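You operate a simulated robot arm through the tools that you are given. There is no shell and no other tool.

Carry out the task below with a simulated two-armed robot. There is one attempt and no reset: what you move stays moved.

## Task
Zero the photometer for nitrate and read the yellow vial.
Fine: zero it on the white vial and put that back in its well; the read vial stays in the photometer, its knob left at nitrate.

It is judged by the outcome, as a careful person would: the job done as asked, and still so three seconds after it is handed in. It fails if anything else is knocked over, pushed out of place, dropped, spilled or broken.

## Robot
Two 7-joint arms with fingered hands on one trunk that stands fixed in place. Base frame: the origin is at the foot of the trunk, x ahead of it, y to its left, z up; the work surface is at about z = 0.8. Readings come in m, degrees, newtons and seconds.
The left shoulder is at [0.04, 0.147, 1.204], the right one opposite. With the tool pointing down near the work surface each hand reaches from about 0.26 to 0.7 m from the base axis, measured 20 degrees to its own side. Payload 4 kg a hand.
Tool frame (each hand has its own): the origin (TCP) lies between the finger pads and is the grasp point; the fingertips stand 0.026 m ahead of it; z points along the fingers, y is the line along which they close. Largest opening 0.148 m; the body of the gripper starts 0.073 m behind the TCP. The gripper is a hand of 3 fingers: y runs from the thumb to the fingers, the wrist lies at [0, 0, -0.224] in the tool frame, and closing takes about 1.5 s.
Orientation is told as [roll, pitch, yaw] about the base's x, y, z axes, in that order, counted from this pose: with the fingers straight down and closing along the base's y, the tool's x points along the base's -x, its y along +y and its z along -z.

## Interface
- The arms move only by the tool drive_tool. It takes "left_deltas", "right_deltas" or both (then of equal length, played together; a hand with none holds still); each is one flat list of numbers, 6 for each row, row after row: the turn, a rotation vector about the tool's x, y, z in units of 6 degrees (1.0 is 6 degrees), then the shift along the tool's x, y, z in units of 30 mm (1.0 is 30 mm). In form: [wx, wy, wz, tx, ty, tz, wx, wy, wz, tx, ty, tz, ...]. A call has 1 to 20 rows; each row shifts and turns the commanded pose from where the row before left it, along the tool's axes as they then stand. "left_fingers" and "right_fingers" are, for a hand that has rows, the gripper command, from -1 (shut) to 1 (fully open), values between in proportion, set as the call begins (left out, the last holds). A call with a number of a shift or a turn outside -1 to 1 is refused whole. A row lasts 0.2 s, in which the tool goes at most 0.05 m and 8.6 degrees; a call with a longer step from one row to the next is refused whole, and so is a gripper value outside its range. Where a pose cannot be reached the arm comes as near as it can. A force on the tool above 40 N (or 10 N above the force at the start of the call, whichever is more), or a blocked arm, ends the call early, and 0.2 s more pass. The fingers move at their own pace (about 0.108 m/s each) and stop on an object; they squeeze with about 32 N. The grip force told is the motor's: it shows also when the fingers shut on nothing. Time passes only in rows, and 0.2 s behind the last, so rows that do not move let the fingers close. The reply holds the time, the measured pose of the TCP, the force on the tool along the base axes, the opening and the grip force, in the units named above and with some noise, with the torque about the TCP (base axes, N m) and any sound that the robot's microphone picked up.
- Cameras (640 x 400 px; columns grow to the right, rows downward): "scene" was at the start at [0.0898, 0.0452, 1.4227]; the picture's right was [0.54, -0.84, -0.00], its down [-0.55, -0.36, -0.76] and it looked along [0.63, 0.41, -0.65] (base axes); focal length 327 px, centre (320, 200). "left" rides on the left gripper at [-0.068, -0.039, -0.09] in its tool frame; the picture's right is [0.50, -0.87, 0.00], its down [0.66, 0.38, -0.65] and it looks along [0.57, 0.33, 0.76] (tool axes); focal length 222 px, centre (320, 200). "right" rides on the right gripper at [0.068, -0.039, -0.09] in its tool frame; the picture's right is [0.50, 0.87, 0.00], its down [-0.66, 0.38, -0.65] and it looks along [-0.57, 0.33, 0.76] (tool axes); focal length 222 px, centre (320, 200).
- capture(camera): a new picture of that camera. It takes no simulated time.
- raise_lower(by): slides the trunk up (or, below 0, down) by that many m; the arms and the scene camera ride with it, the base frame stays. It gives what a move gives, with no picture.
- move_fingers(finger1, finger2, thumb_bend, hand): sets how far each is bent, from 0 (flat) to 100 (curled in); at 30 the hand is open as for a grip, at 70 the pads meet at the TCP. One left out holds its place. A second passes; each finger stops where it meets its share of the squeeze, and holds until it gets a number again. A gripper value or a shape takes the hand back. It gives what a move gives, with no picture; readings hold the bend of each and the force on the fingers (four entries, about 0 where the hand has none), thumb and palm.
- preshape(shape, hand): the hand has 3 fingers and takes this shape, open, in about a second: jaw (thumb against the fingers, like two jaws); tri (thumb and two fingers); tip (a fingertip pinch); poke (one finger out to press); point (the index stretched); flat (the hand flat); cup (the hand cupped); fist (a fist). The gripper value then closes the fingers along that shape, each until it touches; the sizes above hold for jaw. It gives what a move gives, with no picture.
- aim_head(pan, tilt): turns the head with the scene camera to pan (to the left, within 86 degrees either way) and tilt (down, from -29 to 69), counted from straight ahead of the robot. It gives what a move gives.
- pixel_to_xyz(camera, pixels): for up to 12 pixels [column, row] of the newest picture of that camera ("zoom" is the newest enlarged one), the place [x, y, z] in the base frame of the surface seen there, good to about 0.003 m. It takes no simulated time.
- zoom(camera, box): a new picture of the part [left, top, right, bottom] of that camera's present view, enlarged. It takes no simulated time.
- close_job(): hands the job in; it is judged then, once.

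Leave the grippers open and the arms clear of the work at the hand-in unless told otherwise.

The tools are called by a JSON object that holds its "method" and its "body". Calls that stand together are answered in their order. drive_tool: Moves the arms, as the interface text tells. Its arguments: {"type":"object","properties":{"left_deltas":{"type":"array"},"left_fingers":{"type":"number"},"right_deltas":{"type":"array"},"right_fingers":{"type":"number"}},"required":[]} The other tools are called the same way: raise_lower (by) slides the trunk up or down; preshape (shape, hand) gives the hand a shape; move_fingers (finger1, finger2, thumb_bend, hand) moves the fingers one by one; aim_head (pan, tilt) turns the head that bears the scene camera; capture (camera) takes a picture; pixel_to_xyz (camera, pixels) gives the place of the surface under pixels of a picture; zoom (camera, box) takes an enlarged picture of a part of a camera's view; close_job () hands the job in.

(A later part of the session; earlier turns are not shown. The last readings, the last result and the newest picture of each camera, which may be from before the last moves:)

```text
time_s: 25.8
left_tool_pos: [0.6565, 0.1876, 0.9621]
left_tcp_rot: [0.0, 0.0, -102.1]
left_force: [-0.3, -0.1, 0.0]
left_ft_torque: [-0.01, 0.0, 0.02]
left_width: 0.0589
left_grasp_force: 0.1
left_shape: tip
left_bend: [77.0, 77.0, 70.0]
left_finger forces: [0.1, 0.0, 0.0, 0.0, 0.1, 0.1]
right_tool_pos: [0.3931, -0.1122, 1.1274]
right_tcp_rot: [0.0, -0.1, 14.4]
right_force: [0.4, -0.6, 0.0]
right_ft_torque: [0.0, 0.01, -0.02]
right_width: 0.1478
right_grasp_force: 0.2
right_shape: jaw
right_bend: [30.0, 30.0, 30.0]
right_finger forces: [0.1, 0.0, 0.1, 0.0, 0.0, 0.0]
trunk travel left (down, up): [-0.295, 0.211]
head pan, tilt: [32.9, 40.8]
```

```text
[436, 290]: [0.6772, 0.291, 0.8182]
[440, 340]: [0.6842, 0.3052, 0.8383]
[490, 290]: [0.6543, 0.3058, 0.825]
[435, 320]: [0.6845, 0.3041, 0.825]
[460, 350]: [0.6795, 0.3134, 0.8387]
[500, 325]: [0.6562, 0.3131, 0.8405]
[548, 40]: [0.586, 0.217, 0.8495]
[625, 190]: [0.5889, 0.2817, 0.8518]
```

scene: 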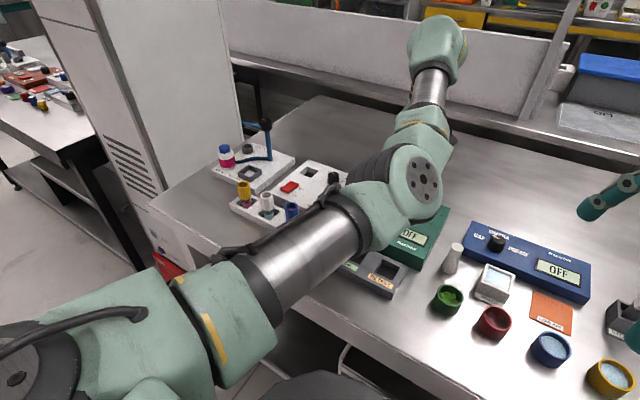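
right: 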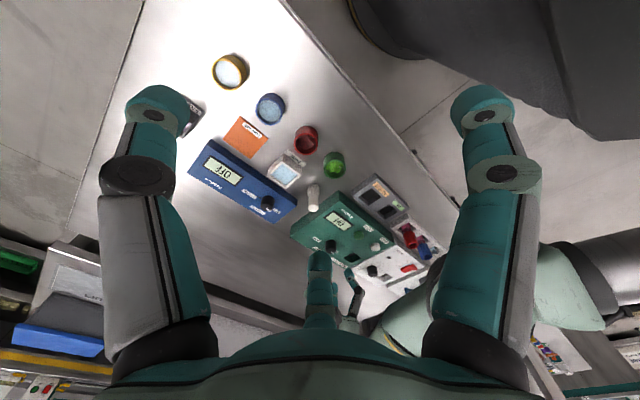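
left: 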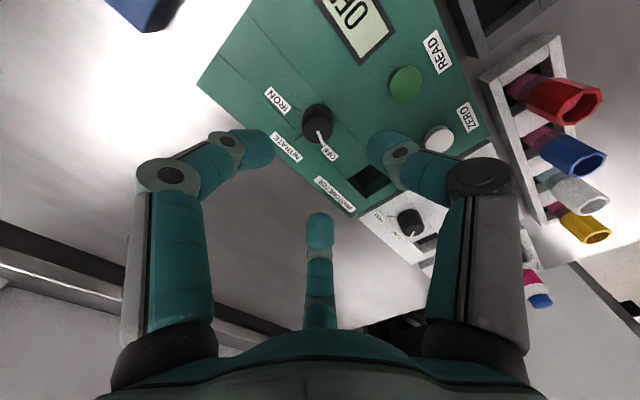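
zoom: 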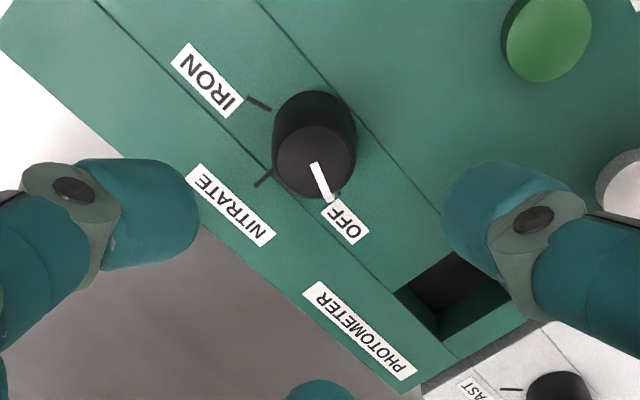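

Knob centre taken as (0.660, 0.190), NITRATE tick at (0.687, 0.191), i.e. straight +x. I rotate the hand back to yaw −36° before going down.

{"method": "drive_tool", "body": {"left_deltas": [0, 0, -1, 0, 0, 0, 0, 0, -1, 0, 0, 0, 0, 0, -1, 0, 0, 0, 0, 0, -1, 0, 0, 0, 0, 0, -1, 0, 0, 0, 0, 0, -1, 0, 0, 0, 0, 0, -1, 0, 0, 0, 0, 0, -1, 0, 0, 0, 0, 0, -1, 0, 0, 0, 0, 0, -1, 0, 0, 0, 0, 0, -1, 0, 0, 0, 0, 0, 0, 0, 0, 0, 0, 0, 0, 0, 0, 0]}}

```text
time_s: 28.6
left_tool_pos: [0.6582, 0.1899, 0.9629]
left_tcp_rot: [-0.1, -0.1, -36.0]
left_force: [0.1, -0.4, -0.3]
left_ft_torque: [0.0, -0.02, 0.0]
left_width: 0.059
left_grasp_force: 0.2
left_shape: tip
left_bend: [77.0, 77.0, 70.0]
left_finger forces: [0.1, 0.0, 0.0, 0.0, 0.0, 0.0]
right_tool_pos: [0.3926, -0.1125, 1.1278]
right_tcp_rot: [0.1, 0.0, 14.5]
right_force: [0.2, 0.2, 0.1]
right_ft_torque: [0.02, 0.01, -0.01]
right_width: 0.1478
right_grasp_force: 0.1
right_shape: jaw
right_bend: [30.0, 30.0, 30.0]
right_finger forces: [0.0, 0.0, 0.0, 0.1, 0.0, 0.0]
trunk travel left (down, up): [-0.295, 0.211]
head pan, tilt: [32.9, 40.8]
```

The TCP is at (0.658, 0.190, 0.963). I nudge +2 mm in x and go down 0.09 m to about z=0.872.

{"method": "drive_tool", "body": {"left_deltas": [0, 0, 0, -0.054, 0.04, 0.75, 0, 0, 0, 0, 0, 0.75, 0, 0, 0, 0, 0, 0.75, 0, 0, 0, 0, 0, 0.75, 0, 0, 0, 0, 0, 0]}}

{"method": "capture", "body": {"camera": "left"}}

{"method": "zoom", "body": {"camera": "right", "box": [280, 180, 440, 300]}}

```text
time_s: 29.8
left_tool_pos: [0.6588, 0.19, 0.8723]
left_tcp_rot: [0.1, -0.1, -36.0]
left_force: [-0.8, -0.4, 1.0]
left_ft_torque: [-0.02, 0.0, 0.0]
left_width: 0.059
left_grasp_force: 0.1
left_shape: tip
left_bend: [77.0, 77.0, 70.0]
left_finger forces: [0.1, 0.0, 0.0, 0.0, 0.0, 0.0]
right_tool_pos: [0.3934, -0.1121, 1.1282]
right_tcp_rot: [0.0, 0.0, 14.4]
right_force: [0.0, -0.1, 0.3]
right_ft_torque: [-0.02, -0.01, 0.01]
right_width: 0.1478
right_grasp_force: 0.1
right_shape: jaw
right_bend: [30.0, 30.0, 30.0]
right_finger forces: [0.0, 0.0, 0.1, 0.0, 0.0, 0.1]
trunk travel left (down, up): [-0.295, 0.211]
head pan, tilt: [32.9, 40.8]
```

```text
taken
```

left: 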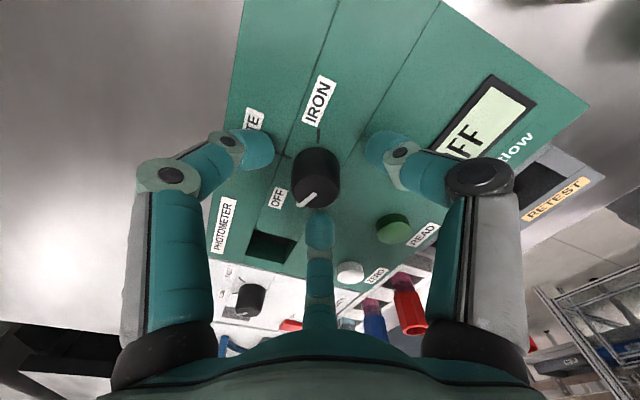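

```text
3.33 times, centred on (360, 240) of right
```

zoom: 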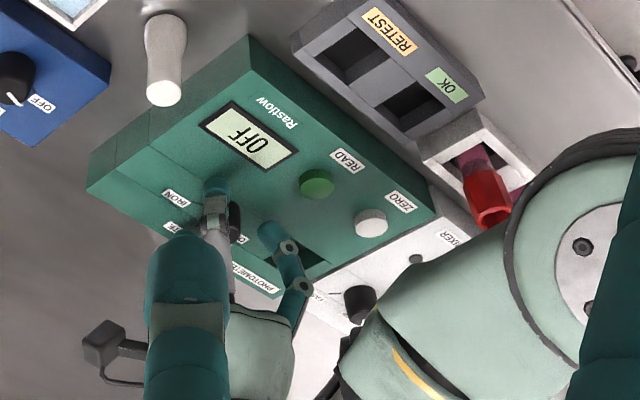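

The knob (top centre at about (317,190) in the left picture) sits between the three tips. Now I close the fingers on it.

{"method": "drive_tool", "body": {"left_deltas": [0, 0, 0, 0, 0, 0, 0, 0, 0, 0, 0, 0, 0, 0, 0, 0, 0, 0, 0, 0, 0, 0, 0, 0, 0, 0, 0, 0, 0, 0, 0, 0, 0, 0, 0, 0], "left_fingers": -1}}

{"method": "capture", "body": {"camera": "left"}}

```text
time_s: 31.2
left_tool_pos: [0.6587, 0.1894, 0.8722]
left_tcp_rot: [0.0, 0.0, -36.0]
left_force: [-2.5, -0.3, -4.7]
left_ft_torque: [0.01, 0.01, -0.05]
left_width: 0.0216
left_grasp_force: 31.2
left_shape: tip
left_bend: [75.0, 74.0, 70.0]
left_finger forces: [28.2, 27.9, 0.0, 0.1, 29.0, 0.1]
right_tool_pos: [0.3943, -0.1131, 1.1276]
right_tcp_rot: [0.0, -0.1, 14.4]
right_force: [0.3, -0.2, 1.2]
right_ft_torque: [0.01, -0.03, -0.01]
right_width: 0.1477
right_grasp_force: 0.0
right_shape: jaw
right_bend: [30.0, 30.0, 30.0]
right_finger forces: [0.0, 0.0, 0.0, 0.0, 0.1, 0.0]
trunk travel left (down, up): [-0.295, 0.211]
head pan, tilt: [32.9, 40.8]
```

```text
taken
```

left: 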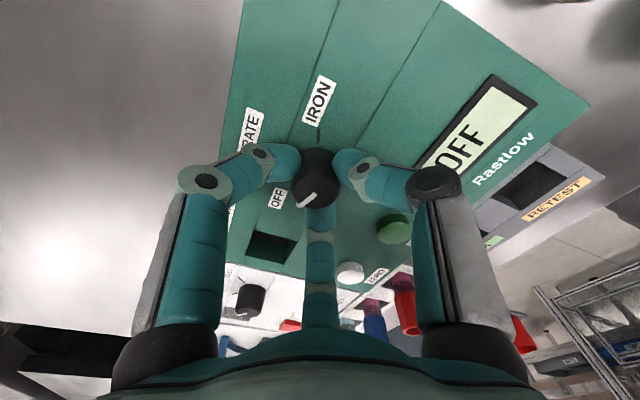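

Gripped (width 0.0216, grip 31 N, forces small). I turn the hand +30° about the tool z (clockwise from above) as a first half and check.

{"method": "drive_tool", "body": {"left_deltas": [0, 0, 1, 0, 0, 0, 0, 0, 1, 0, 0, 0, 0, 0, 1, 0, 0, 0, 0, 0, 1, 0, 0, 0, 0, 0, 1, 0, 0, 0, 0, 0, 0, 0, 0, 0]}}

{"method": "capture", "body": {"camera": "left"}}

{"method": "zoom", "body": {"camera": "right", "box": [280, 180, 440, 300]}}

```text
time_s: 32.6
left_tool_pos: [0.6589, 0.1894, 0.872]
left_tcp_rot: [0.0, 0.0, -66.1]
left_force: [-5.0, 3.4, -9.1]
left_ft_torque: [0.07, 0.11, -0.02]
left_width: 0.0214
left_grasp_force: 32.0
left_shape: tip
left_bend: [75.0, 74.0, 70.0]
left_finger forces: [27.1, 29.8, 0.0, 0.0, 30.7, 0.1]
right_tool_pos: [0.3944, -0.1102, 1.1282]
right_tcp_rot: [-0.1, 0.1, 14.4]
right_force: [-0.9, 0.1, 0.3]
right_ft_torque: [-0.01, 0.02, 0.0]
right_width: 0.1479
right_grasp_force: 0.0
right_shape: jaw
right_bend: [30.0, 30.0, 30.0]
right_finger forces: [0.0, 0.1, 0.0, 0.0, 0.0, 0.0]
trunk travel left (down, up): [-0.295, 0.211]
head pan, tilt: [32.9, 40.8]
```

```text
taken
```

left: 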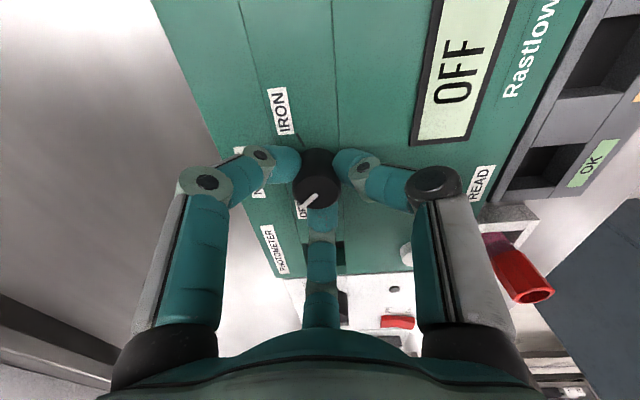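

```text
3.33 times, centred on (360, 240) of right
```

zoom: 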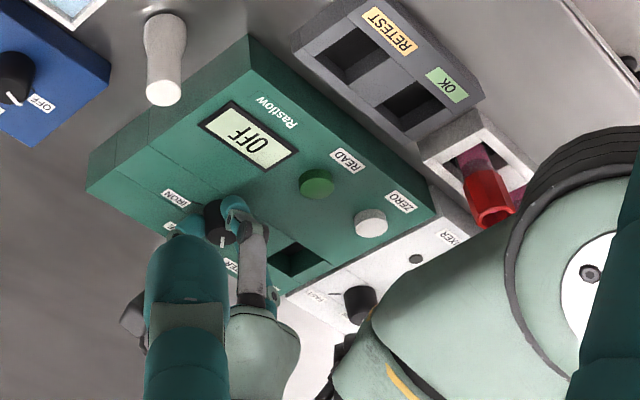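

The knob turns with the hand (pointer unchanged in the hand's picture). I turn another 33°.

{"method": "drive_tool", "body": {"left_deltas": [0, 0, 1, 0, 0, 0, 0, 0, 1, 0, 0, 0, 0, 0, 1, 0, 0, 0, 0, 0, 1, 0, 0, 0, 0, 0, 1, 0, 0, 0, 0, 0, 0.5, 0, 0, 0, 0, 0, 0, 0, 0, 0]}}

{"method": "capture", "body": {"camera": "left"}}

{"method": "zoom", "body": {"camera": "left", "box": [240, 110, 400, 230]}}

{"method": "zoom", "body": {"camera": "right", "box": [280, 180, 440, 300]}}

```text
time_s: 34.2
left_tool_pos: [0.6594, 0.1895, 0.8722]
left_tcp_rot: [-0.1, 0.0, -99.1]
left_force: [-3.9, 7.2, -8.9]
left_ft_torque: [0.18, 0.14, 0.02]
left_width: 0.0212
left_grasp_force: 32.3
left_shape: tip
left_bend: [75.0, 74.0, 70.0]
left_finger forces: [26.0, 31.8, 0.1, 0.1, 33.0, 0.0]
right_tool_pos: [0.3939, -0.1106, 1.128]
right_tcp_rot: [0.1, 0.1, 14.4]
right_force: [-0.5, 1.0, 0.5]
right_ft_torque: [0.03, 0.0, -0.01]
right_width: 0.1478
right_grasp_force: 0.1
right_shape: jaw
right_bend: [30.0, 30.0, 30.0]
right_finger forces: [0.0, 0.1, 0.0, 0.1, 0.0, 0.1]
trunk travel left (down, up): [-0.295, 0.211]
head pan, tilt: [32.9, 40.8]
```

```text
taken
```

left: 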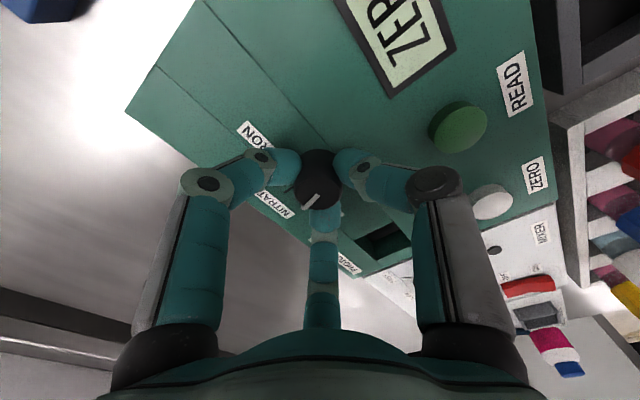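

```text
3.33 times, centred on (320, 170) of left
```

zoom: 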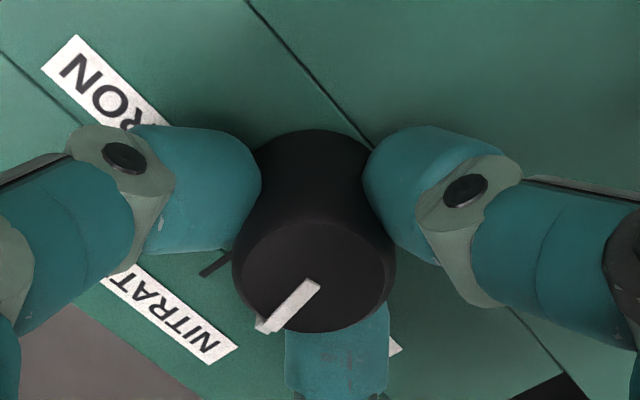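

```text
3.33 times, centred on (360, 240) of right
```

zoom: 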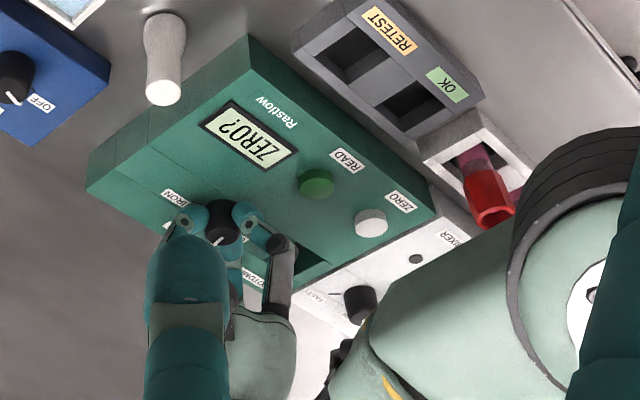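

The display now reads "ZERO?" and the pointer runs parallel to the NITRATE tick. I release the knob and rise 0.09 m, then check.

{"method": "drive_tool", "body": {"left_deltas": [0, 0, 0, 0, 0, 0, 0, 0, 0, 0, 0, 0, 0, 0, 0, 0, 0, 0, 0, 0, 0, 0, 0, 0, 0, 0, 0, 0, 0, -0.75, 0, 0, 0, 0, 0, -0.75, 0, 0, 0, 0, 0, -0.75, 0, 0, 0, 0, 0, -0.75, 0, 0, 0, 0, 0, 0], "left_fingers": -0.2}}

{"method": "zoom", "body": {"camera": "left", "box": [240, 70, 400, 220]}}

{"method": "pixel_to_xyz", "body": {"camera": "zoom", "pixels": [[315, 163], [262, 180]]}}

```text
time_s: 36.2
left_tool_pos: [0.6595, 0.1886, 0.9629]
left_tcp_rot: [0.0, 0.0, -99.1]
left_force: [-0.7, -0.4, -0.2]
left_ft_torque: [0.05, 0.0, 0.03]
left_width: 0.059
left_grasp_force: 0.2
left_shape: tip
left_bend: [77.0, 77.0, 70.0]
left_finger forces: [0.1, 0.1, 0.1, 0.0, 0.0, 0.0]
right_tool_pos: [0.3937, -0.1121, 1.1286]
right_tcp_rot: [-0.1, 0.1, 14.3]
right_force: [0.3, 0.6, 0.8]
right_ft_torque: [0.04, 0.0, 0.01]
right_width: 0.148
right_grasp_force: 0.2
right_shape: jaw
right_bend: [30.0, 30.0, 30.0]
right_finger forces: [0.0, 0.0, 0.0, 0.0, 0.1, 0.1]
trunk travel left (down, up): [-0.295, 0.211]
head pan, tilt: [32.9, 40.8]
```

```text
2.67 times, centred on (320, 145) of left
```

zoom: 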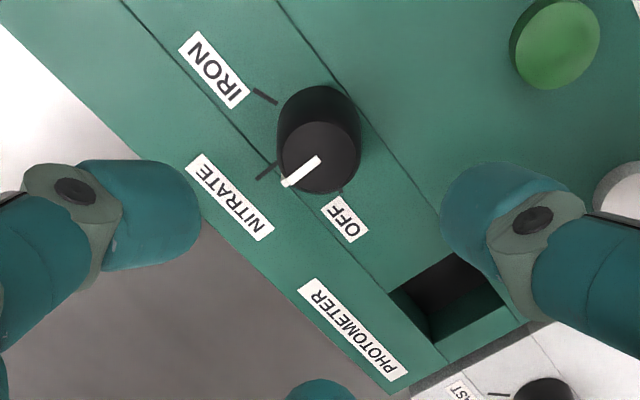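

```text
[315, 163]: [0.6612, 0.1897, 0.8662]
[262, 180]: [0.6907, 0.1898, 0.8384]
```

The knob's pointer is aligned with the NITRATE tick and the display asks "ZERO?". Next comes the white vial. I rise a little, and turn the hand to yaw −30° so the fingers will avoid the neighbouring vials, then look.

{"method": "drive_tool", "body": {"left_deltas": [0, 0, 0, 0, 0, -1, 0, 0, 0, 0, 0, -1, 0, 0, -0.96, 0, 0, 0, 0, 0, -0.96, 0, 0, 0, 0, 0, -0.96, 0, 0, 0, 0, 0, -0.96, 0, 0, 0, 0, 0, -0.96, 0, 0, 0, 0, 0, -0.96, 0, 0, 0, 0, 0, -0.96, 0, 0, 0, 0, 0, -0.96, 0, 0, 0, 0, 0, -0.96, 0, 0, 0, 0, 0, -0.96, 0, 0, 0, 0, 0, -0.96, 0, 0, 0, 0, 0, -0.96, 0, 0, 0, 0, 0, 0, 0, 0, 0]}}

{"method": "capture", "body": {"camera": "scene"}}

{"method": "pixel_to_xyz", "body": {"camera": "scene", "pixels": [[266, 125], [268, 150], [227, 150], [243, 183], [267, 198], [289, 210], [244, 195], [268, 208]]}}

```text
time_s: 39.4
left_tool_pos: [0.6587, 0.1898, 1.0223]
left_tcp_rot: [-0.1, 0.0, -29.8]
left_force: [1.0, 0.5, 0.4]
left_ft_torque: [-0.03, 0.0, -0.01]
left_width: 0.0587
left_grasp_force: 0.0
left_shape: tip
left_bend: [77.0, 77.0, 70.0]
left_finger forces: [0.0, 0.1, 0.0, 0.1, 0.1, 0.1]
right_tool_pos: [0.3937, -0.113, 1.1287]
right_tcp_rot: [0.0, -0.1, 14.4]
right_force: [-0.3, 0.6, -0.5]
right_ft_torque: [0.01, 0.0, 0.01]
right_width: 0.1481
right_grasp_force: 0.1
right_shape: jaw
right_bend: [30.0, 30.0, 30.0]
right_finger forces: [0.0, 0.1, 0.0, 0.0, 0.1, 0.0]
trunk travel left (down, up): [-0.295, 0.211]
head pan, tilt: [32.9, 40.8]
```

```text
taken
```

scene: 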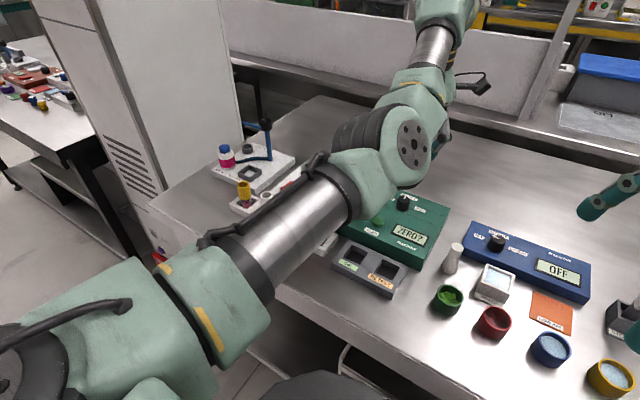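

```text
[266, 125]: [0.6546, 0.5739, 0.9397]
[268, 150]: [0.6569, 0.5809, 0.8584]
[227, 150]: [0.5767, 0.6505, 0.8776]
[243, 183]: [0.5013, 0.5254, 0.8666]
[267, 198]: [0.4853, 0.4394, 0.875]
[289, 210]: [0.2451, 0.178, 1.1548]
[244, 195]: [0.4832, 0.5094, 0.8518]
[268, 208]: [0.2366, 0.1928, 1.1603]
```

The tall blue clamp is at (0.655, 0.575), up to z=0.94 — clear of my path. I now carry the hand at z≈1.02 over the white vial, about (0.50, 0.455).

{"method": "drive_tool", "body": {"left_deltas": [0, 0, 0, 0.9, 0.501, 0, 0, 0, 0, 0.9, 0.501, 0, 0, 0, 0, 0.9, 0.501, 0, 0, 0, 0, 0.9, 0.501, 0, 0, 0, 0, 0.9, 0.501, 0, 0, 0, 0, 0.9, 0.501, 0, 0, 0, 0, 0.9, 0.501, 0, 0, 0, 0, 0.9, 0.501, 0, 0, 0, 0, 0.9, 0.501, 0, 0, 0, 0, 0.9, 0.501, 0, 0, 0, 0, 0, 0, 0]}}

{"method": "capture", "body": {"camera": "left"}}

{"method": "capture", "body": {"camera": "scene"}}

{"method": "capture", "body": {"camera": "right"}}

```text
time_s: 41.8
left_tool_pos: [0.4999, 0.4534, 1.0235]
left_tcp_rot: [0.0, 0.0, -29.9]
left_force: [0.5, -0.4, -0.6]
left_ft_torque: [0.01, -0.03, 0.01]
left_width: 0.0589
left_grasp_force: 0.1
left_shape: tip
left_bend: [77.0, 77.0, 70.0]
left_finger forces: [0.0, 0.0, 0.0, 0.0, 0.0, 0.1]
right_tool_pos: [0.3935, -0.1126, 1.1289]
right_tcp_rot: [0.0, 0.1, 14.3]
right_force: [-0.3, 0.1, -0.3]
right_ft_torque: [0.01, 0.02, -0.02]
right_width: 0.148
right_grasp_force: 0.0
right_shape: jaw
right_bend: [30.0, 30.0, 30.0]
right_finger forces: [0.1, 0.1, 0.1, 0.1, 0.0, 0.0]
trunk travel left (down, up): [-0.295, 0.211]
head pan, tilt: [32.9, 40.8]
```

```text
taken
```

left: 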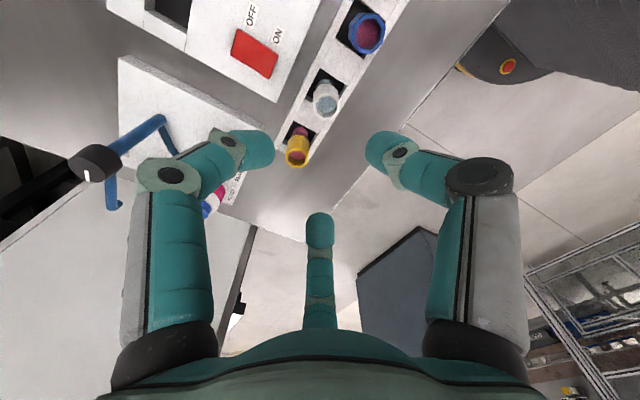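

```text
taken
```

scene: 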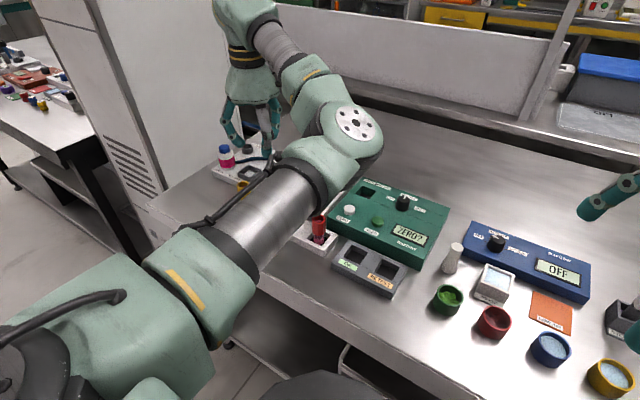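

```text
taken
```

right: 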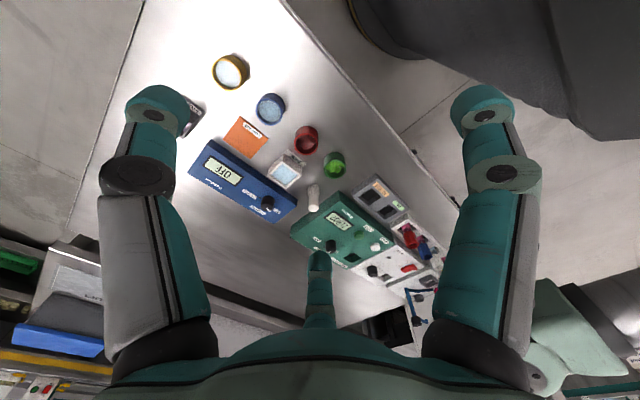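

The hand is above the rack; in the left picture the white vial is at (325,97), yellow at (297,148), blue at (363,33). I zoom in and measure the caps.

{"method": "zoom", "body": {"camera": "left", "box": [265, 50, 385, 180]}}

{"method": "pixel_to_xyz", "body": {"camera": "left", "pixels": [[325, 103], [316, 97], [337, 97], [325, 90], [325, 112], [297, 155], [288, 150], [307, 150], [297, 162], [366, 35], [300, 100], [345, 90]]}}

```text
3.08 times, centred on (325, 115) of left
```

zoom: 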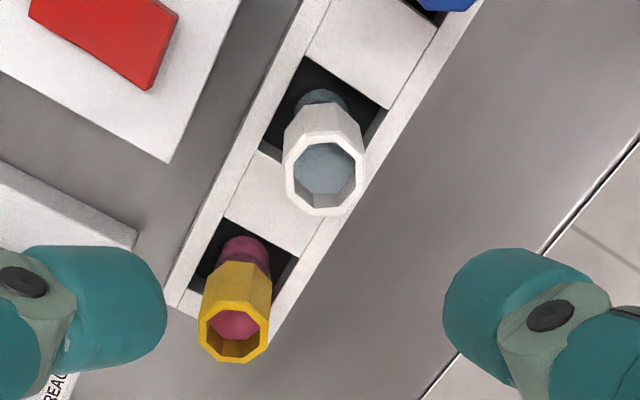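

```text
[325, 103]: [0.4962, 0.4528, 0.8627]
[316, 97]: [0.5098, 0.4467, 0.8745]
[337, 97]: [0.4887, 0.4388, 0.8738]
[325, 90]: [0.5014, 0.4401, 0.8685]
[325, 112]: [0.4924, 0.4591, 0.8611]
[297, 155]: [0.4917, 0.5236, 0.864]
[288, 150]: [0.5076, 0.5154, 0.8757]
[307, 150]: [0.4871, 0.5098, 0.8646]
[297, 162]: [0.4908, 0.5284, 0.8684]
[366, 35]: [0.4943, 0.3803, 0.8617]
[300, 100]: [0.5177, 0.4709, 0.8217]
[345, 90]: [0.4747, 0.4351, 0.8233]
```

I measure rim points on the white cap in the zoomed picture (centre about (325,170)), and on the yellow one.

{"method": "pixel_to_xyz", "body": {"camera": "zoom", "pixels": [[290, 168], [362, 172], [325, 136], [320, 211], [325, 170], [300, 143], [352, 200], [301, 203], [350, 145], [325, 118], [263, 155], [305, 58]]}}

{"method": "pixel_to_xyz", "body": {"camera": "zoom", "pixels": [[202, 325], [267, 328], [235, 292], [235, 359], [228, 217], [297, 258], [388, 108], [190, 290], [310, 260], [282, 115], [345, 100], [325, 100]]}}

```text
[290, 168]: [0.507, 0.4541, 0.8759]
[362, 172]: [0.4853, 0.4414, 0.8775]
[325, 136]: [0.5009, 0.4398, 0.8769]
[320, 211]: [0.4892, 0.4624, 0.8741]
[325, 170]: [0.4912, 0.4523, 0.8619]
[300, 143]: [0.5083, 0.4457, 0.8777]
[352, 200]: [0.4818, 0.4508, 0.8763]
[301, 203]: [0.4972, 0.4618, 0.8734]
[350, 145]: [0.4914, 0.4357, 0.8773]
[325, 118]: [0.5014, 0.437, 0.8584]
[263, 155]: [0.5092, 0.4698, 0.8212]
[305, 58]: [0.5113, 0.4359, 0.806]
```

```text
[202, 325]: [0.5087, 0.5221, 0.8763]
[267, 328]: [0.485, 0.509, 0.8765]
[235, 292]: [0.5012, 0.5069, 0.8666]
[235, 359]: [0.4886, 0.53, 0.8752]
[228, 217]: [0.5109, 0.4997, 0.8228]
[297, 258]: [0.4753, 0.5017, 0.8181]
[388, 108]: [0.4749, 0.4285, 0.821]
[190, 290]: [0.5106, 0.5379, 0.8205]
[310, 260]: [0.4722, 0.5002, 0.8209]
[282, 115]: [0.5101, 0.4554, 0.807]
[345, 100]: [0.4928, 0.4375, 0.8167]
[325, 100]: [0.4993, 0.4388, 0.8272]
```

White cap: rim centre about (0.495, 0.449), rim z 0.876, radius ≈0.0135. Its well spans x 0.475–0.511, y 0.43–0.47. I check the mixer's corner and its red switch for clearance to the finger that comes on the +x side.

{"method": "pixel_to_xyz", "body": {"camera": "zoom", "pixels": [[168, 160], [150, 85], [165, 40], [35, 15], [100, 50], [60, 105], [345, 205], [310, 120], [340, 120], [355, 140], [297, 135], [330, 88]]}}

```text
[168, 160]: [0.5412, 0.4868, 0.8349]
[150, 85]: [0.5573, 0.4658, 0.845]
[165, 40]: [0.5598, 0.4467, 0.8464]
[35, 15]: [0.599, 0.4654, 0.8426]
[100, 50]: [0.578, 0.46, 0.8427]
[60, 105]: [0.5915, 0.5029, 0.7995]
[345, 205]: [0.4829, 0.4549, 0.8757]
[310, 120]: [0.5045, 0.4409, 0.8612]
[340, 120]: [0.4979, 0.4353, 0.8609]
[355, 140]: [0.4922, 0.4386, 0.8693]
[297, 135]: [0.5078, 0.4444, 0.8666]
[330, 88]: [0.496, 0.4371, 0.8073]
```

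Clearances are fine (switch edge x=0.557, z=0.846; my tips will stay above 0.85). I set the opening to 0.05, centre over the white cap and go down to z≈0.915, just above the cap.

{"method": "drive_tool", "body": {"left_deltas": [0, 0, 0, 0.07, -0.213, 0.723, 0, 0, 0, 0, 0, 0.723, 0, 0, 0, 0, 0, 0.723, 0, 0, 0, 0, 0, 0.723, 0, 0, 0, 0, 0, 0.723, 0, 0, 0, 0, 0, 0, 0, 0, 0, 0, 0, 0], "left_fingers": -0.324}}

{"method": "capture", "body": {"camera": "left"}}

{"method": "capture", "body": {"camera": "scene"}}

```text
time_s: 43.4
left_tool_pos: [0.494, 0.4502, 0.913]
left_tcp_rot: [0.0, 0.0, -29.9]
left_force: [0.0, -0.3, -0.5]
left_ft_torque: [0.02, 0.02, -0.01]
left_width: 0.0505
left_grasp_force: 0.1
left_shape: tip
left_bend: [77.0, 77.0, 70.0]
left_finger forces: [0.0, 0.0, 0.1, 0.0, 0.1, 0.0]
right_tool_pos: [0.3936, -0.1119, 1.1278]
right_tcp_rot: [0.0, 0.0, 14.4]
right_force: [0.3, 0.1, -0.4]
right_ft_torque: [0.01, -0.01, 0.03]
right_width: 0.148
right_grasp_force: 0.1
right_shape: jaw
right_bend: [30.0, 30.0, 30.0]
right_finger forces: [0.0, 0.0, 0.1, 0.0, 0.1, 0.1]
trunk travel left (down, up): [-0.295, 0.211]
head pan, tilt: [32.9, 40.8]
```

```text
taken
```

left: 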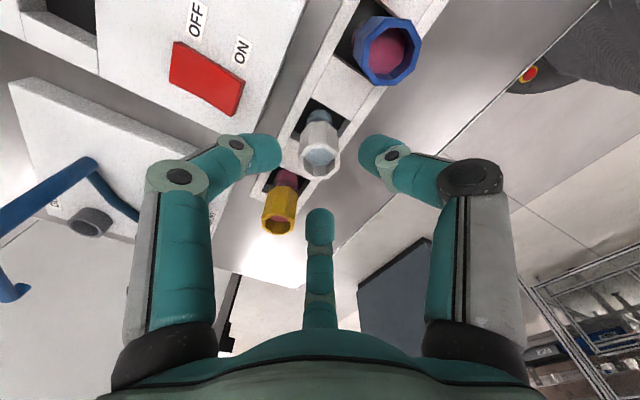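

```text
taken
```

scene: 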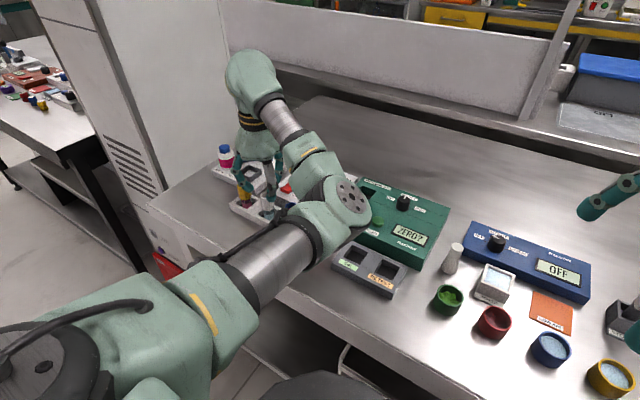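

I zoom into the left picture around the white cap (320,155) for a finer fix on its centre, and check the elbow's height over the photometer in the scene picture (350,205).

{"method": "zoom", "body": {"camera": "left", "box": [270, 90, 380, 200]}}

{"method": "pixel_to_xyz", "body": {"camera": "scene", "pixels": [[350, 205], [340, 225], [320, 245], [300, 215], [345, 235], [318, 195]]}}

```text
3.64 times, centred on (325, 145) of left
```

zoom: 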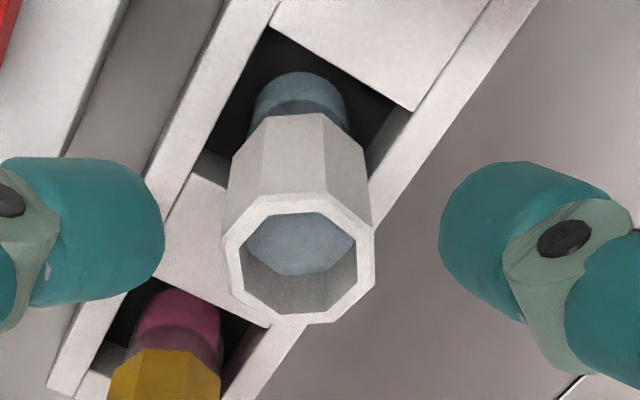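

```text
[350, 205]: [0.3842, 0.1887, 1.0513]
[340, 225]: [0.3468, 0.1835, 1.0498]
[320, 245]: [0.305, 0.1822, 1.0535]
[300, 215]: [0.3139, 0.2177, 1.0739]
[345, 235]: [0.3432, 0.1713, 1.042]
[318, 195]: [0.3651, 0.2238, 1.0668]
```

Elbow is high enough (top at 1.05). I measure the rim of the white cap in this zoom.

{"method": "pixel_to_xyz", "body": {"camera": "zoom", "pixels": [[232, 250], [366, 255], [275, 204], [325, 202], [278, 313], [330, 313], [240, 280], [358, 285], [300, 130], [250, 170], [350, 170], [300, 245]]}}

```text
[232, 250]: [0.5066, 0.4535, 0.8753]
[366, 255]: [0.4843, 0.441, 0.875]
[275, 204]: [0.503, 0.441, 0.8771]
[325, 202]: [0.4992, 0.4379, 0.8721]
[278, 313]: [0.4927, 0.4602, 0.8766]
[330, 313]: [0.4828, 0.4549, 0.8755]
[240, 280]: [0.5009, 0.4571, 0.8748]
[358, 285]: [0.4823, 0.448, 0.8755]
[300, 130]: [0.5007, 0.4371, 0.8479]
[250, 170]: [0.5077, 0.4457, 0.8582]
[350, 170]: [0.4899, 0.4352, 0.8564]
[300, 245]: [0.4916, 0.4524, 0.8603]
```

Cap centre ≈ (0.495, 0.448), cap from z≈0.848 to 0.876. I shift ~2 mm and go down to TCP z≈0.878, so the tips meet the cap at mid-height.

{"method": "drive_tool", "body": {"left_deltas": [0, 0, 0, -0.07, -0.043, 0.4, 0, 0, 0, 0, 0, 0.4, 0, 0, 0, 0, 0, 0.367, 0, 0, 0, 0, 0, 0]}}

{"method": "zoom", "body": {"camera": "left", "box": [240, 110, 400, 250]}}

```text
time_s: 44.4
left_tool_pos: [0.4962, 0.447, 0.8783]
left_tcp_rot: [0.0, 0.0, -29.9]
left_force: [0.5, 0.6, -0.4]
left_ft_torque: [0.0, 0.0, -0.04]
left_width: 0.0504
left_grasp_force: 0.0
left_shape: tip
left_bend: [77.0, 77.0, 70.0]
left_finger forces: [0.0, 0.0, 0.0, 0.1, 0.0, 0.0]
right_tool_pos: [0.3931, -0.112, 1.1276]
right_tcp_rot: [0.0, 0.0, 14.4]
right_force: [0.7, -0.9, -0.7]
right_ft_torque: [-0.02, 0.01, 0.03]
right_width: 0.1477
right_grasp_force: 0.1
right_shape: jaw
right_bend: [30.0, 30.0, 30.0]
right_finger forces: [0.1, 0.0, 0.0, 0.1, 0.0, 0.1]
trunk travel left (down, up): [-0.295, 0.211]
head pan, tilt: [32.9, 40.8]
```

```text
2.86 times, centred on (320, 180) of left
```

zoom: 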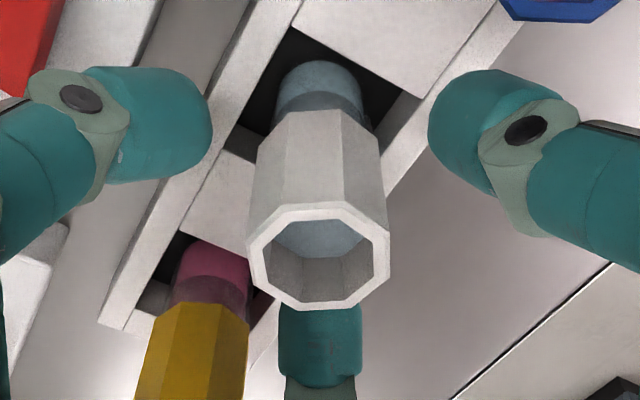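

The cap is centred (rim centre at (320,199), exactly the TCP's projection). I close the fingers on it.

{"method": "drive_tool", "body": {"left_deltas": [0, 0, 0, 0, 0, 0, 0, 0, 0, 0, 0, 0, 0, 0, 0, 0, 0, 0, 0, 0, 0, 0, 0, 0, 0, 0, 0, 0, 0, 0], "left_fingers": -1}}

{"method": "zoom", "body": {"camera": "left", "box": [240, 110, 400, 250]}}

```text
time_s: 45.6
left_tool_pos: [0.4972, 0.4478, 0.8793]
left_tcp_rot: [0.0, 0.0, -29.9]
left_force: [-0.1, 0.4, 0.3]
left_ft_torque: [0.0, -0.01, 0.01]
left_width: 0.0222
left_grasp_force: 32.5
left_shape: tip
left_bend: [75.0, 75.0, 70.0]
left_finger forces: [28.7, 28.6, 0.0, 0.0, 28.9, 0.1]
right_tool_pos: [0.3937, -0.1123, 1.1274]
right_tcp_rot: [-0.2, 0.0, 14.5]
right_force: [-0.6, -1.0, 0.4]
right_ft_torque: [0.02, 0.03, -0.02]
right_width: 0.148
right_grasp_force: 0.1
right_shape: jaw
right_bend: [30.0, 30.0, 30.0]
right_finger forces: [0.1, 0.0, 0.1, 0.1, 0.1, 0.0]
trunk travel left (down, up): [-0.295, 0.211]
head pan, tilt: [32.9, 40.8]
```

```text
2.86 times, centred on (320, 180) of left
```

zoom: 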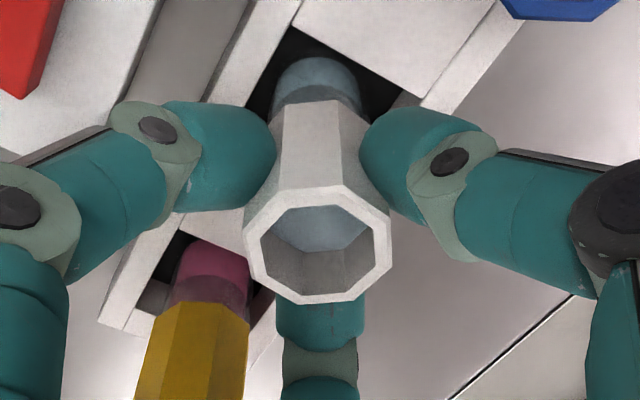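

Gripped at width 0.022 with 32 N; the vial stands straight. I lift it slowly 0.03 m first and check.

{"method": "drive_tool", "body": {"left_deltas": [0, 0, 0, 0, 0, -0.3, 0, 0, 0, 0, 0, -0.3, 0, 0, 0, 0, 0, -0.4, 0, 0, 0, 0, 0, 0]}}

{"method": "capture", "body": {"camera": "left"}}

{"method": "zoom", "body": {"camera": "scene", "box": [200, 90, 340, 230]}}

```text
time_s: 46.6
left_tool_pos: [0.4972, 0.4466, 0.9095]
left_tcp_rot: [0.0, 0.0, -29.9]
left_force: [-0.6, 0.6, -0.1]
left_ft_torque: [-0.01, -0.01, 0.01]
left_width: 0.022
left_grasp_force: 32.1
left_shape: tip
left_bend: [75.0, 75.0, 70.0]
left_finger forces: [28.6, 28.5, 0.0, 0.1, 28.8, 0.0]
right_tool_pos: [0.3935, -0.1116, 1.1284]
right_tcp_rot: [0.0, 0.0, 14.4]
right_force: [0.1, 0.3, 0.0]
right_ft_torque: [0.0, -0.02, -0.03]
right_width: 0.1478
right_grasp_force: 0.1
right_shape: jaw
right_bend: [30.0, 30.0, 30.0]
right_finger forces: [0.0, 0.0, 0.1, 0.0, 0.1, 0.0]
trunk travel left (down, up): [-0.295, 0.211]
head pan, tilt: [32.9, 40.8]
```

```text
taken
```

left: 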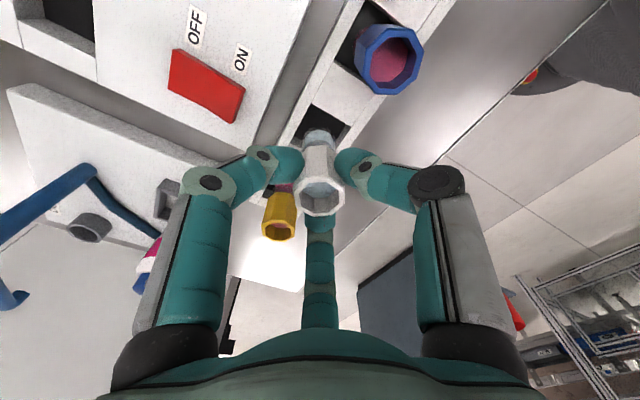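

```text
2.86 times, centred on (270, 160) of scene
```

zoom: 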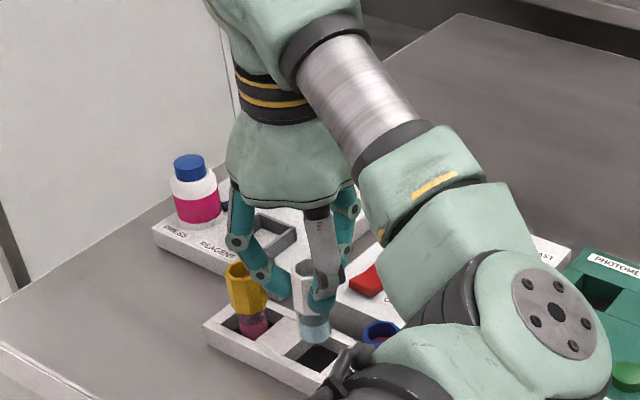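

The white vial is held upright and clear of the well (its grip pose in the well was (0.497, 0.447, 0.879)). I raise it to z≈0.97 and carry it towards above the socket (0.669, 0.286).

{"method": "drive_tool", "body": {"left_deltas": [0, 0, 0, 0, 0, -0.7, 0, 0, 0, 0, 0, -0.7, 0, 0, 0, 0, 0, -0.6, 0, 0, 0, -0.7, -0.16, 0, 0, 0, 0, -0.7, -0.16, 0, 0, 0, 0, -0.7, -0.16, 0, 0, 0, 0, -0.7, -0.16, 0, 0, 0, 0, -0.7, -0.16, 0, 0, 0, 0, -0.7, -0.16, 0, 0, 0, 0, -0.7, -0.16, 0, 0, 0, 0, -0.7, -0.16, 0, 0, 0, 0, -0.7, -0.16, 0, 0, 0, 0, -0.7, -0.16, 0, 0, 0, 0, -0.65, -0.16, 0, 0, 0, 0, 0, 0, 0]}}

{"method": "capture", "body": {"camera": "left"}}

{"method": "capture", "body": {"camera": "scene"}}

{"method": "zoom", "body": {"camera": "right", "box": [280, 180, 440, 300]}}

```text
time_s: 49.8
left_tool_pos: [0.6692, 0.2879, 0.9682]
left_tcp_rot: [0.1, 0.0, -29.9]
left_force: [-0.4, 0.4, 0.1]
left_ft_torque: [-0.01, 0.0, 0.01]
left_width: 0.0222
left_grasp_force: 32.0
left_shape: tip
left_bend: [75.0, 75.0, 70.0]
left_finger forces: [28.7, 28.6, 0.0, 0.0, 28.8, 0.0]
right_tool_pos: [0.3933, -0.112, 1.1283]
right_tcp_rot: [0.1, 0.0, 14.4]
right_force: [-0.5, 0.7, 0.1]
right_ft_torque: [0.02, 0.0, -0.02]
right_width: 0.1476
right_grasp_force: 0.1
right_shape: jaw
right_bend: [30.0, 30.0, 30.0]
right_finger forces: [0.0, 0.0, 0.0, 0.0, 0.1, 0.0]
trunk travel left (down, up): [-0.295, 0.211]
head pan, tilt: [32.9, 40.8]
```

```text
taken
```

left: 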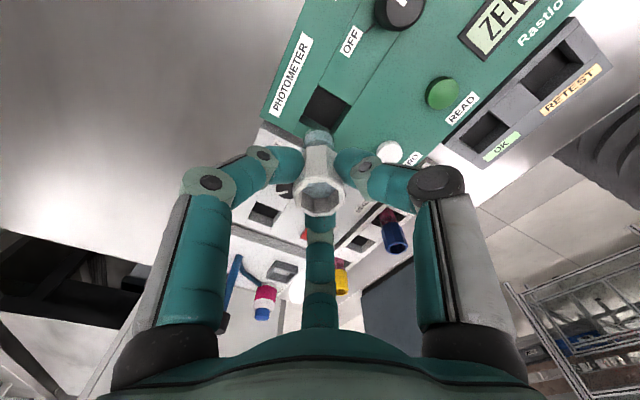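

```text
taken
```

scene: 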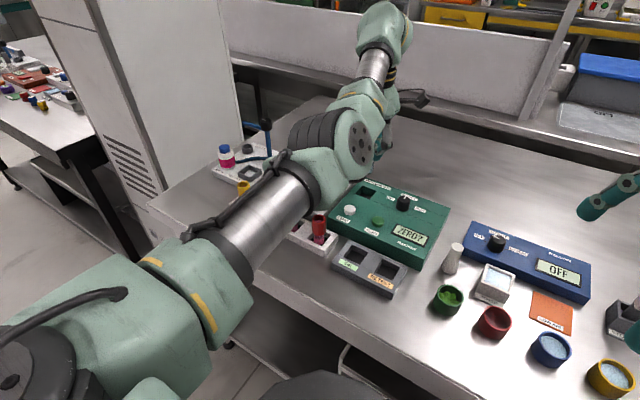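

```text
3.33 times, centred on (360, 240) of right
```

zoom: 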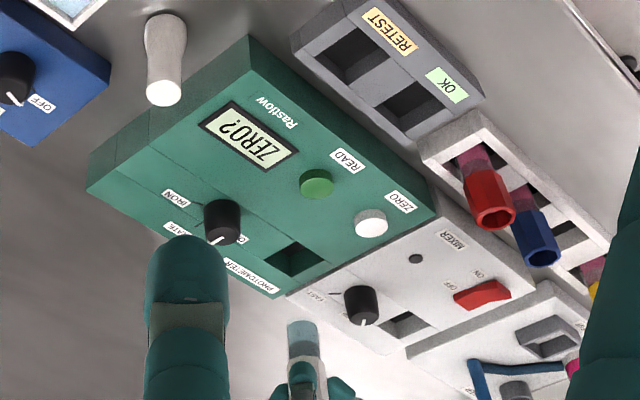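

I'm above the socket. I measure the socket's corners again, from the right-hand picture (zoom corners (265,258), (297,241), (328,262), (293,279)) and from the left picture (around (322,108)).

{"method": "pixel_to_xyz", "body": {"camera": "zoom", "pixels": [[263, 258], [297, 240], [330, 262], [294, 280], [297, 262], [285, 262], [216, 240], [222, 215]]}}

{"method": "zoom", "body": {"camera": "left", "box": [270, 60, 380, 170]}}

{"method": "pixel_to_xyz", "body": {"camera": "left", "pixels": [[319, 87], [352, 105], [302, 122], [330, 132], [325, 105]]}}

```text
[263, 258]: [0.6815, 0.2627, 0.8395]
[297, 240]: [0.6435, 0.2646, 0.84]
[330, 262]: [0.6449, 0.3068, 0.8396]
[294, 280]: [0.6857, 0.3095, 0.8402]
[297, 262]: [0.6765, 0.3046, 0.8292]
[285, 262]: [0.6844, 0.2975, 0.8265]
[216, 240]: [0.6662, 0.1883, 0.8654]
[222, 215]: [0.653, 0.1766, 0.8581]
```

```text
3.64 times, centred on (325, 115) of left
```

zoom: 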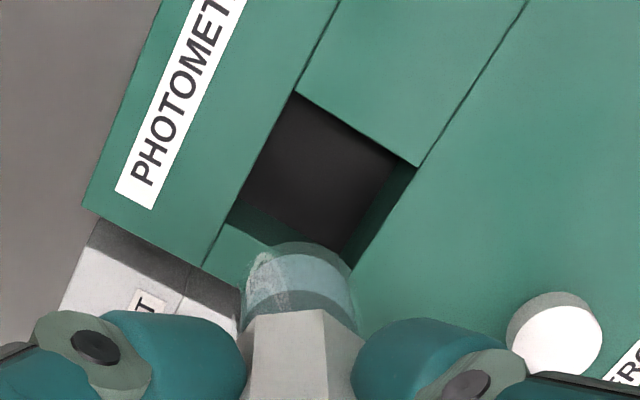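

```text
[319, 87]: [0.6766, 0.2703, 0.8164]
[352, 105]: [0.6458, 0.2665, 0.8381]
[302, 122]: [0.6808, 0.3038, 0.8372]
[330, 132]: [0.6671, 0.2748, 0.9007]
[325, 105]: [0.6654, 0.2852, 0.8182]
```

{"method": "pixel_to_xyz", "body": {"camera": "zoom", "pixels": [[293, 90], [418, 168], [223, 224], [351, 270], [320, 180], [260, 215], [380, 200], [300, 290], [300, 265], [255, 330], [330, 330]]}}

```text
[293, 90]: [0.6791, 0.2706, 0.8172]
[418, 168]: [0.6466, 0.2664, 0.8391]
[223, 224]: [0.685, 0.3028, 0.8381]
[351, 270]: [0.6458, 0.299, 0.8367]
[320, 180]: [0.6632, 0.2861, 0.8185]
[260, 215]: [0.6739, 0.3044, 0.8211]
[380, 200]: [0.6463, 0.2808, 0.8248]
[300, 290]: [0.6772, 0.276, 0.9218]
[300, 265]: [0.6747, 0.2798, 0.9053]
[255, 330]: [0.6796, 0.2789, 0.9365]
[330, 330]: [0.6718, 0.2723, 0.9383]
```

Socket: centre (0.665, 0.2855), about 0.039 square, floor at z≈0.818. I shift (−4, −2) mm and go down to z≈0.92 (vial bottom just above the opening) to check the alignment.

{"method": "drive_tool", "body": {"left_deltas": [0, 0, 0, 0.08, -0.14, 0, 0, 0, 0, 0, 0, 0.6, 0, 0, 0, 0, 0, 0.6, 0, 0, 0, 0, 0, 0.4, 0, 0, 0, 0, 0, 0]}}

{"method": "zoom", "body": {"camera": "left", "box": [250, 70, 390, 210]}}

{"method": "zoom", "body": {"camera": "right", "box": [320, 220, 400, 280]}}

{"method": "zoom", "body": {"camera": "scene", "box": [330, 130, 430, 230]}}

```text
time_s: 51.0
left_tool_pos: [0.6653, 0.2859, 0.9201]
left_tcp_rot: [0.1, 0.0, -29.8]
left_force: [-0.3, 0.0, 0.0]
left_ft_torque: [0.02, -0.01, -0.01]
left_width: 0.022
left_grasp_force: 32.5
left_shape: tip
left_bend: [75.0, 75.0, 70.0]
left_finger forces: [28.8, 28.6, 0.0, 0.1, 28.7, 0.0]
right_tool_pos: [0.3935, -0.1119, 1.1288]
right_tcp_rot: [0.0, -0.1, 14.4]
right_force: [-0.2, 0.8, 0.5]
right_ft_torque: [0.0, 0.0, -0.03]
right_width: 0.1478
right_grasp_force: 0.0
right_shape: jaw
right_bend: [30.0, 30.0, 30.0]
right_finger forces: [0.0, 0.0, 0.0, 0.0, 0.0, 0.0]
trunk travel left (down, up): [-0.295, 0.211]
head pan, tilt: [32.9, 40.8]
```

```text
2.86 times, centred on (320, 140) of left
```

zoom: 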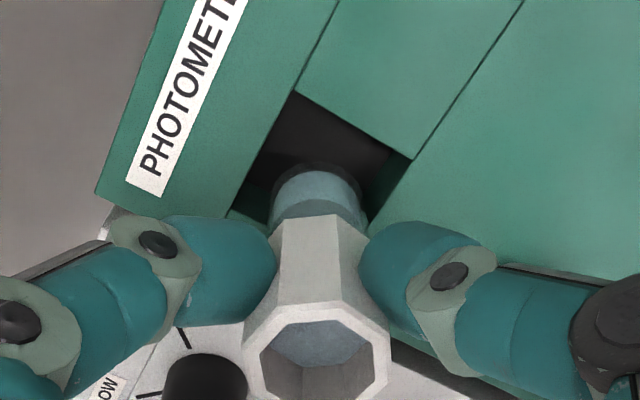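

```text
6.67 times, centred on (360, 250) of right
```

zoom: 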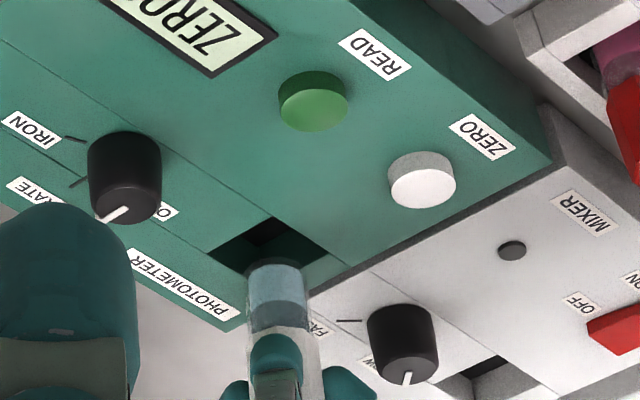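

```text
4.00 times, centred on (380, 180) of scene
```

zoom: 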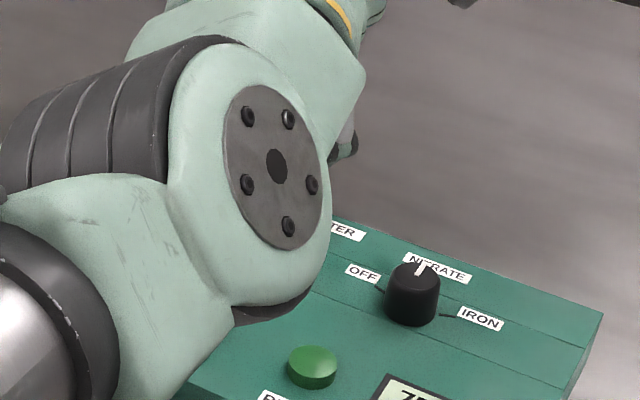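

The vial's bottom is centred over the socket opening, and the pointer clearly stands on NITRATE. I lower gently by 0.024 m to z≈0.896.

{"method": "drive_tool", "body": {"left_deltas": [0, 0, 0, 0, 0, 0.2, 0, 0, 0, 0, 0, 0.2, 0, 0, 0, 0, 0, 0.2, 0, 0, 0, 0, 0, 0.2, 0, 0, 0, 0, 0, 0]}}

{"method": "zoom", "body": {"camera": "left", "box": [250, 70, 390, 210]}}

{"method": "zoom", "body": {"camera": "right", "box": [320, 220, 400, 280]}}

```text
time_s: 52.2
left_tool_pos: [0.6652, 0.284, 0.897]
left_tcp_rot: [0.1, 0.1, -30.0]
left_force: [0.1, 0.0, -1.4]
left_ft_torque: [0.02, -0.02, -0.04]
left_width: 0.0221
left_grasp_force: 32.1
left_shape: tip
left_bend: [75.0, 75.0, 70.0]
left_finger forces: [28.6, 28.7, 0.1, 0.0, 28.7, 0.1]
right_tool_pos: [0.393, -0.1114, 1.1295]
right_tcp_rot: [0.0, 0.0, 14.3]
right_force: [0.4, 0.9, -0.3]
right_ft_torque: [0.03, -0.02, -0.01]
right_width: 0.148
right_grasp_force: 0.1
right_shape: jaw
right_bend: [30.0, 30.0, 30.0]
right_finger forces: [0.1, 0.0, 0.1, 0.1, 0.0, 0.1]
trunk travel left (down, up): [-0.295, 0.211]
head pan, tilt: [32.9, 40.8]
```

```text
2.86 times, centred on (320, 140) of left
```

zoom: 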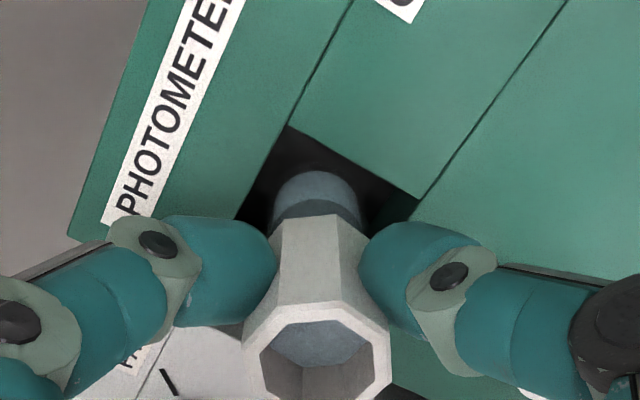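

```text
6.67 times, centred on (360, 250) of right
```

zoom: 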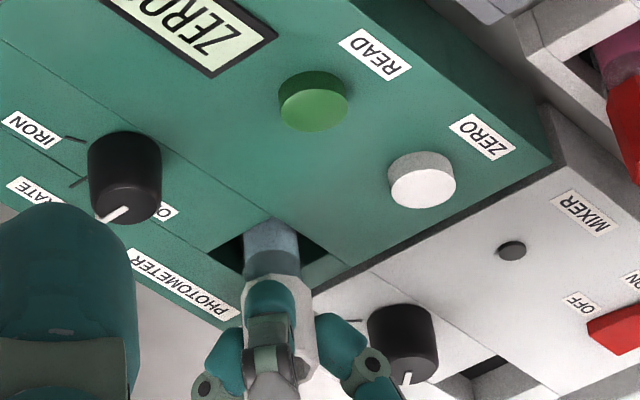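

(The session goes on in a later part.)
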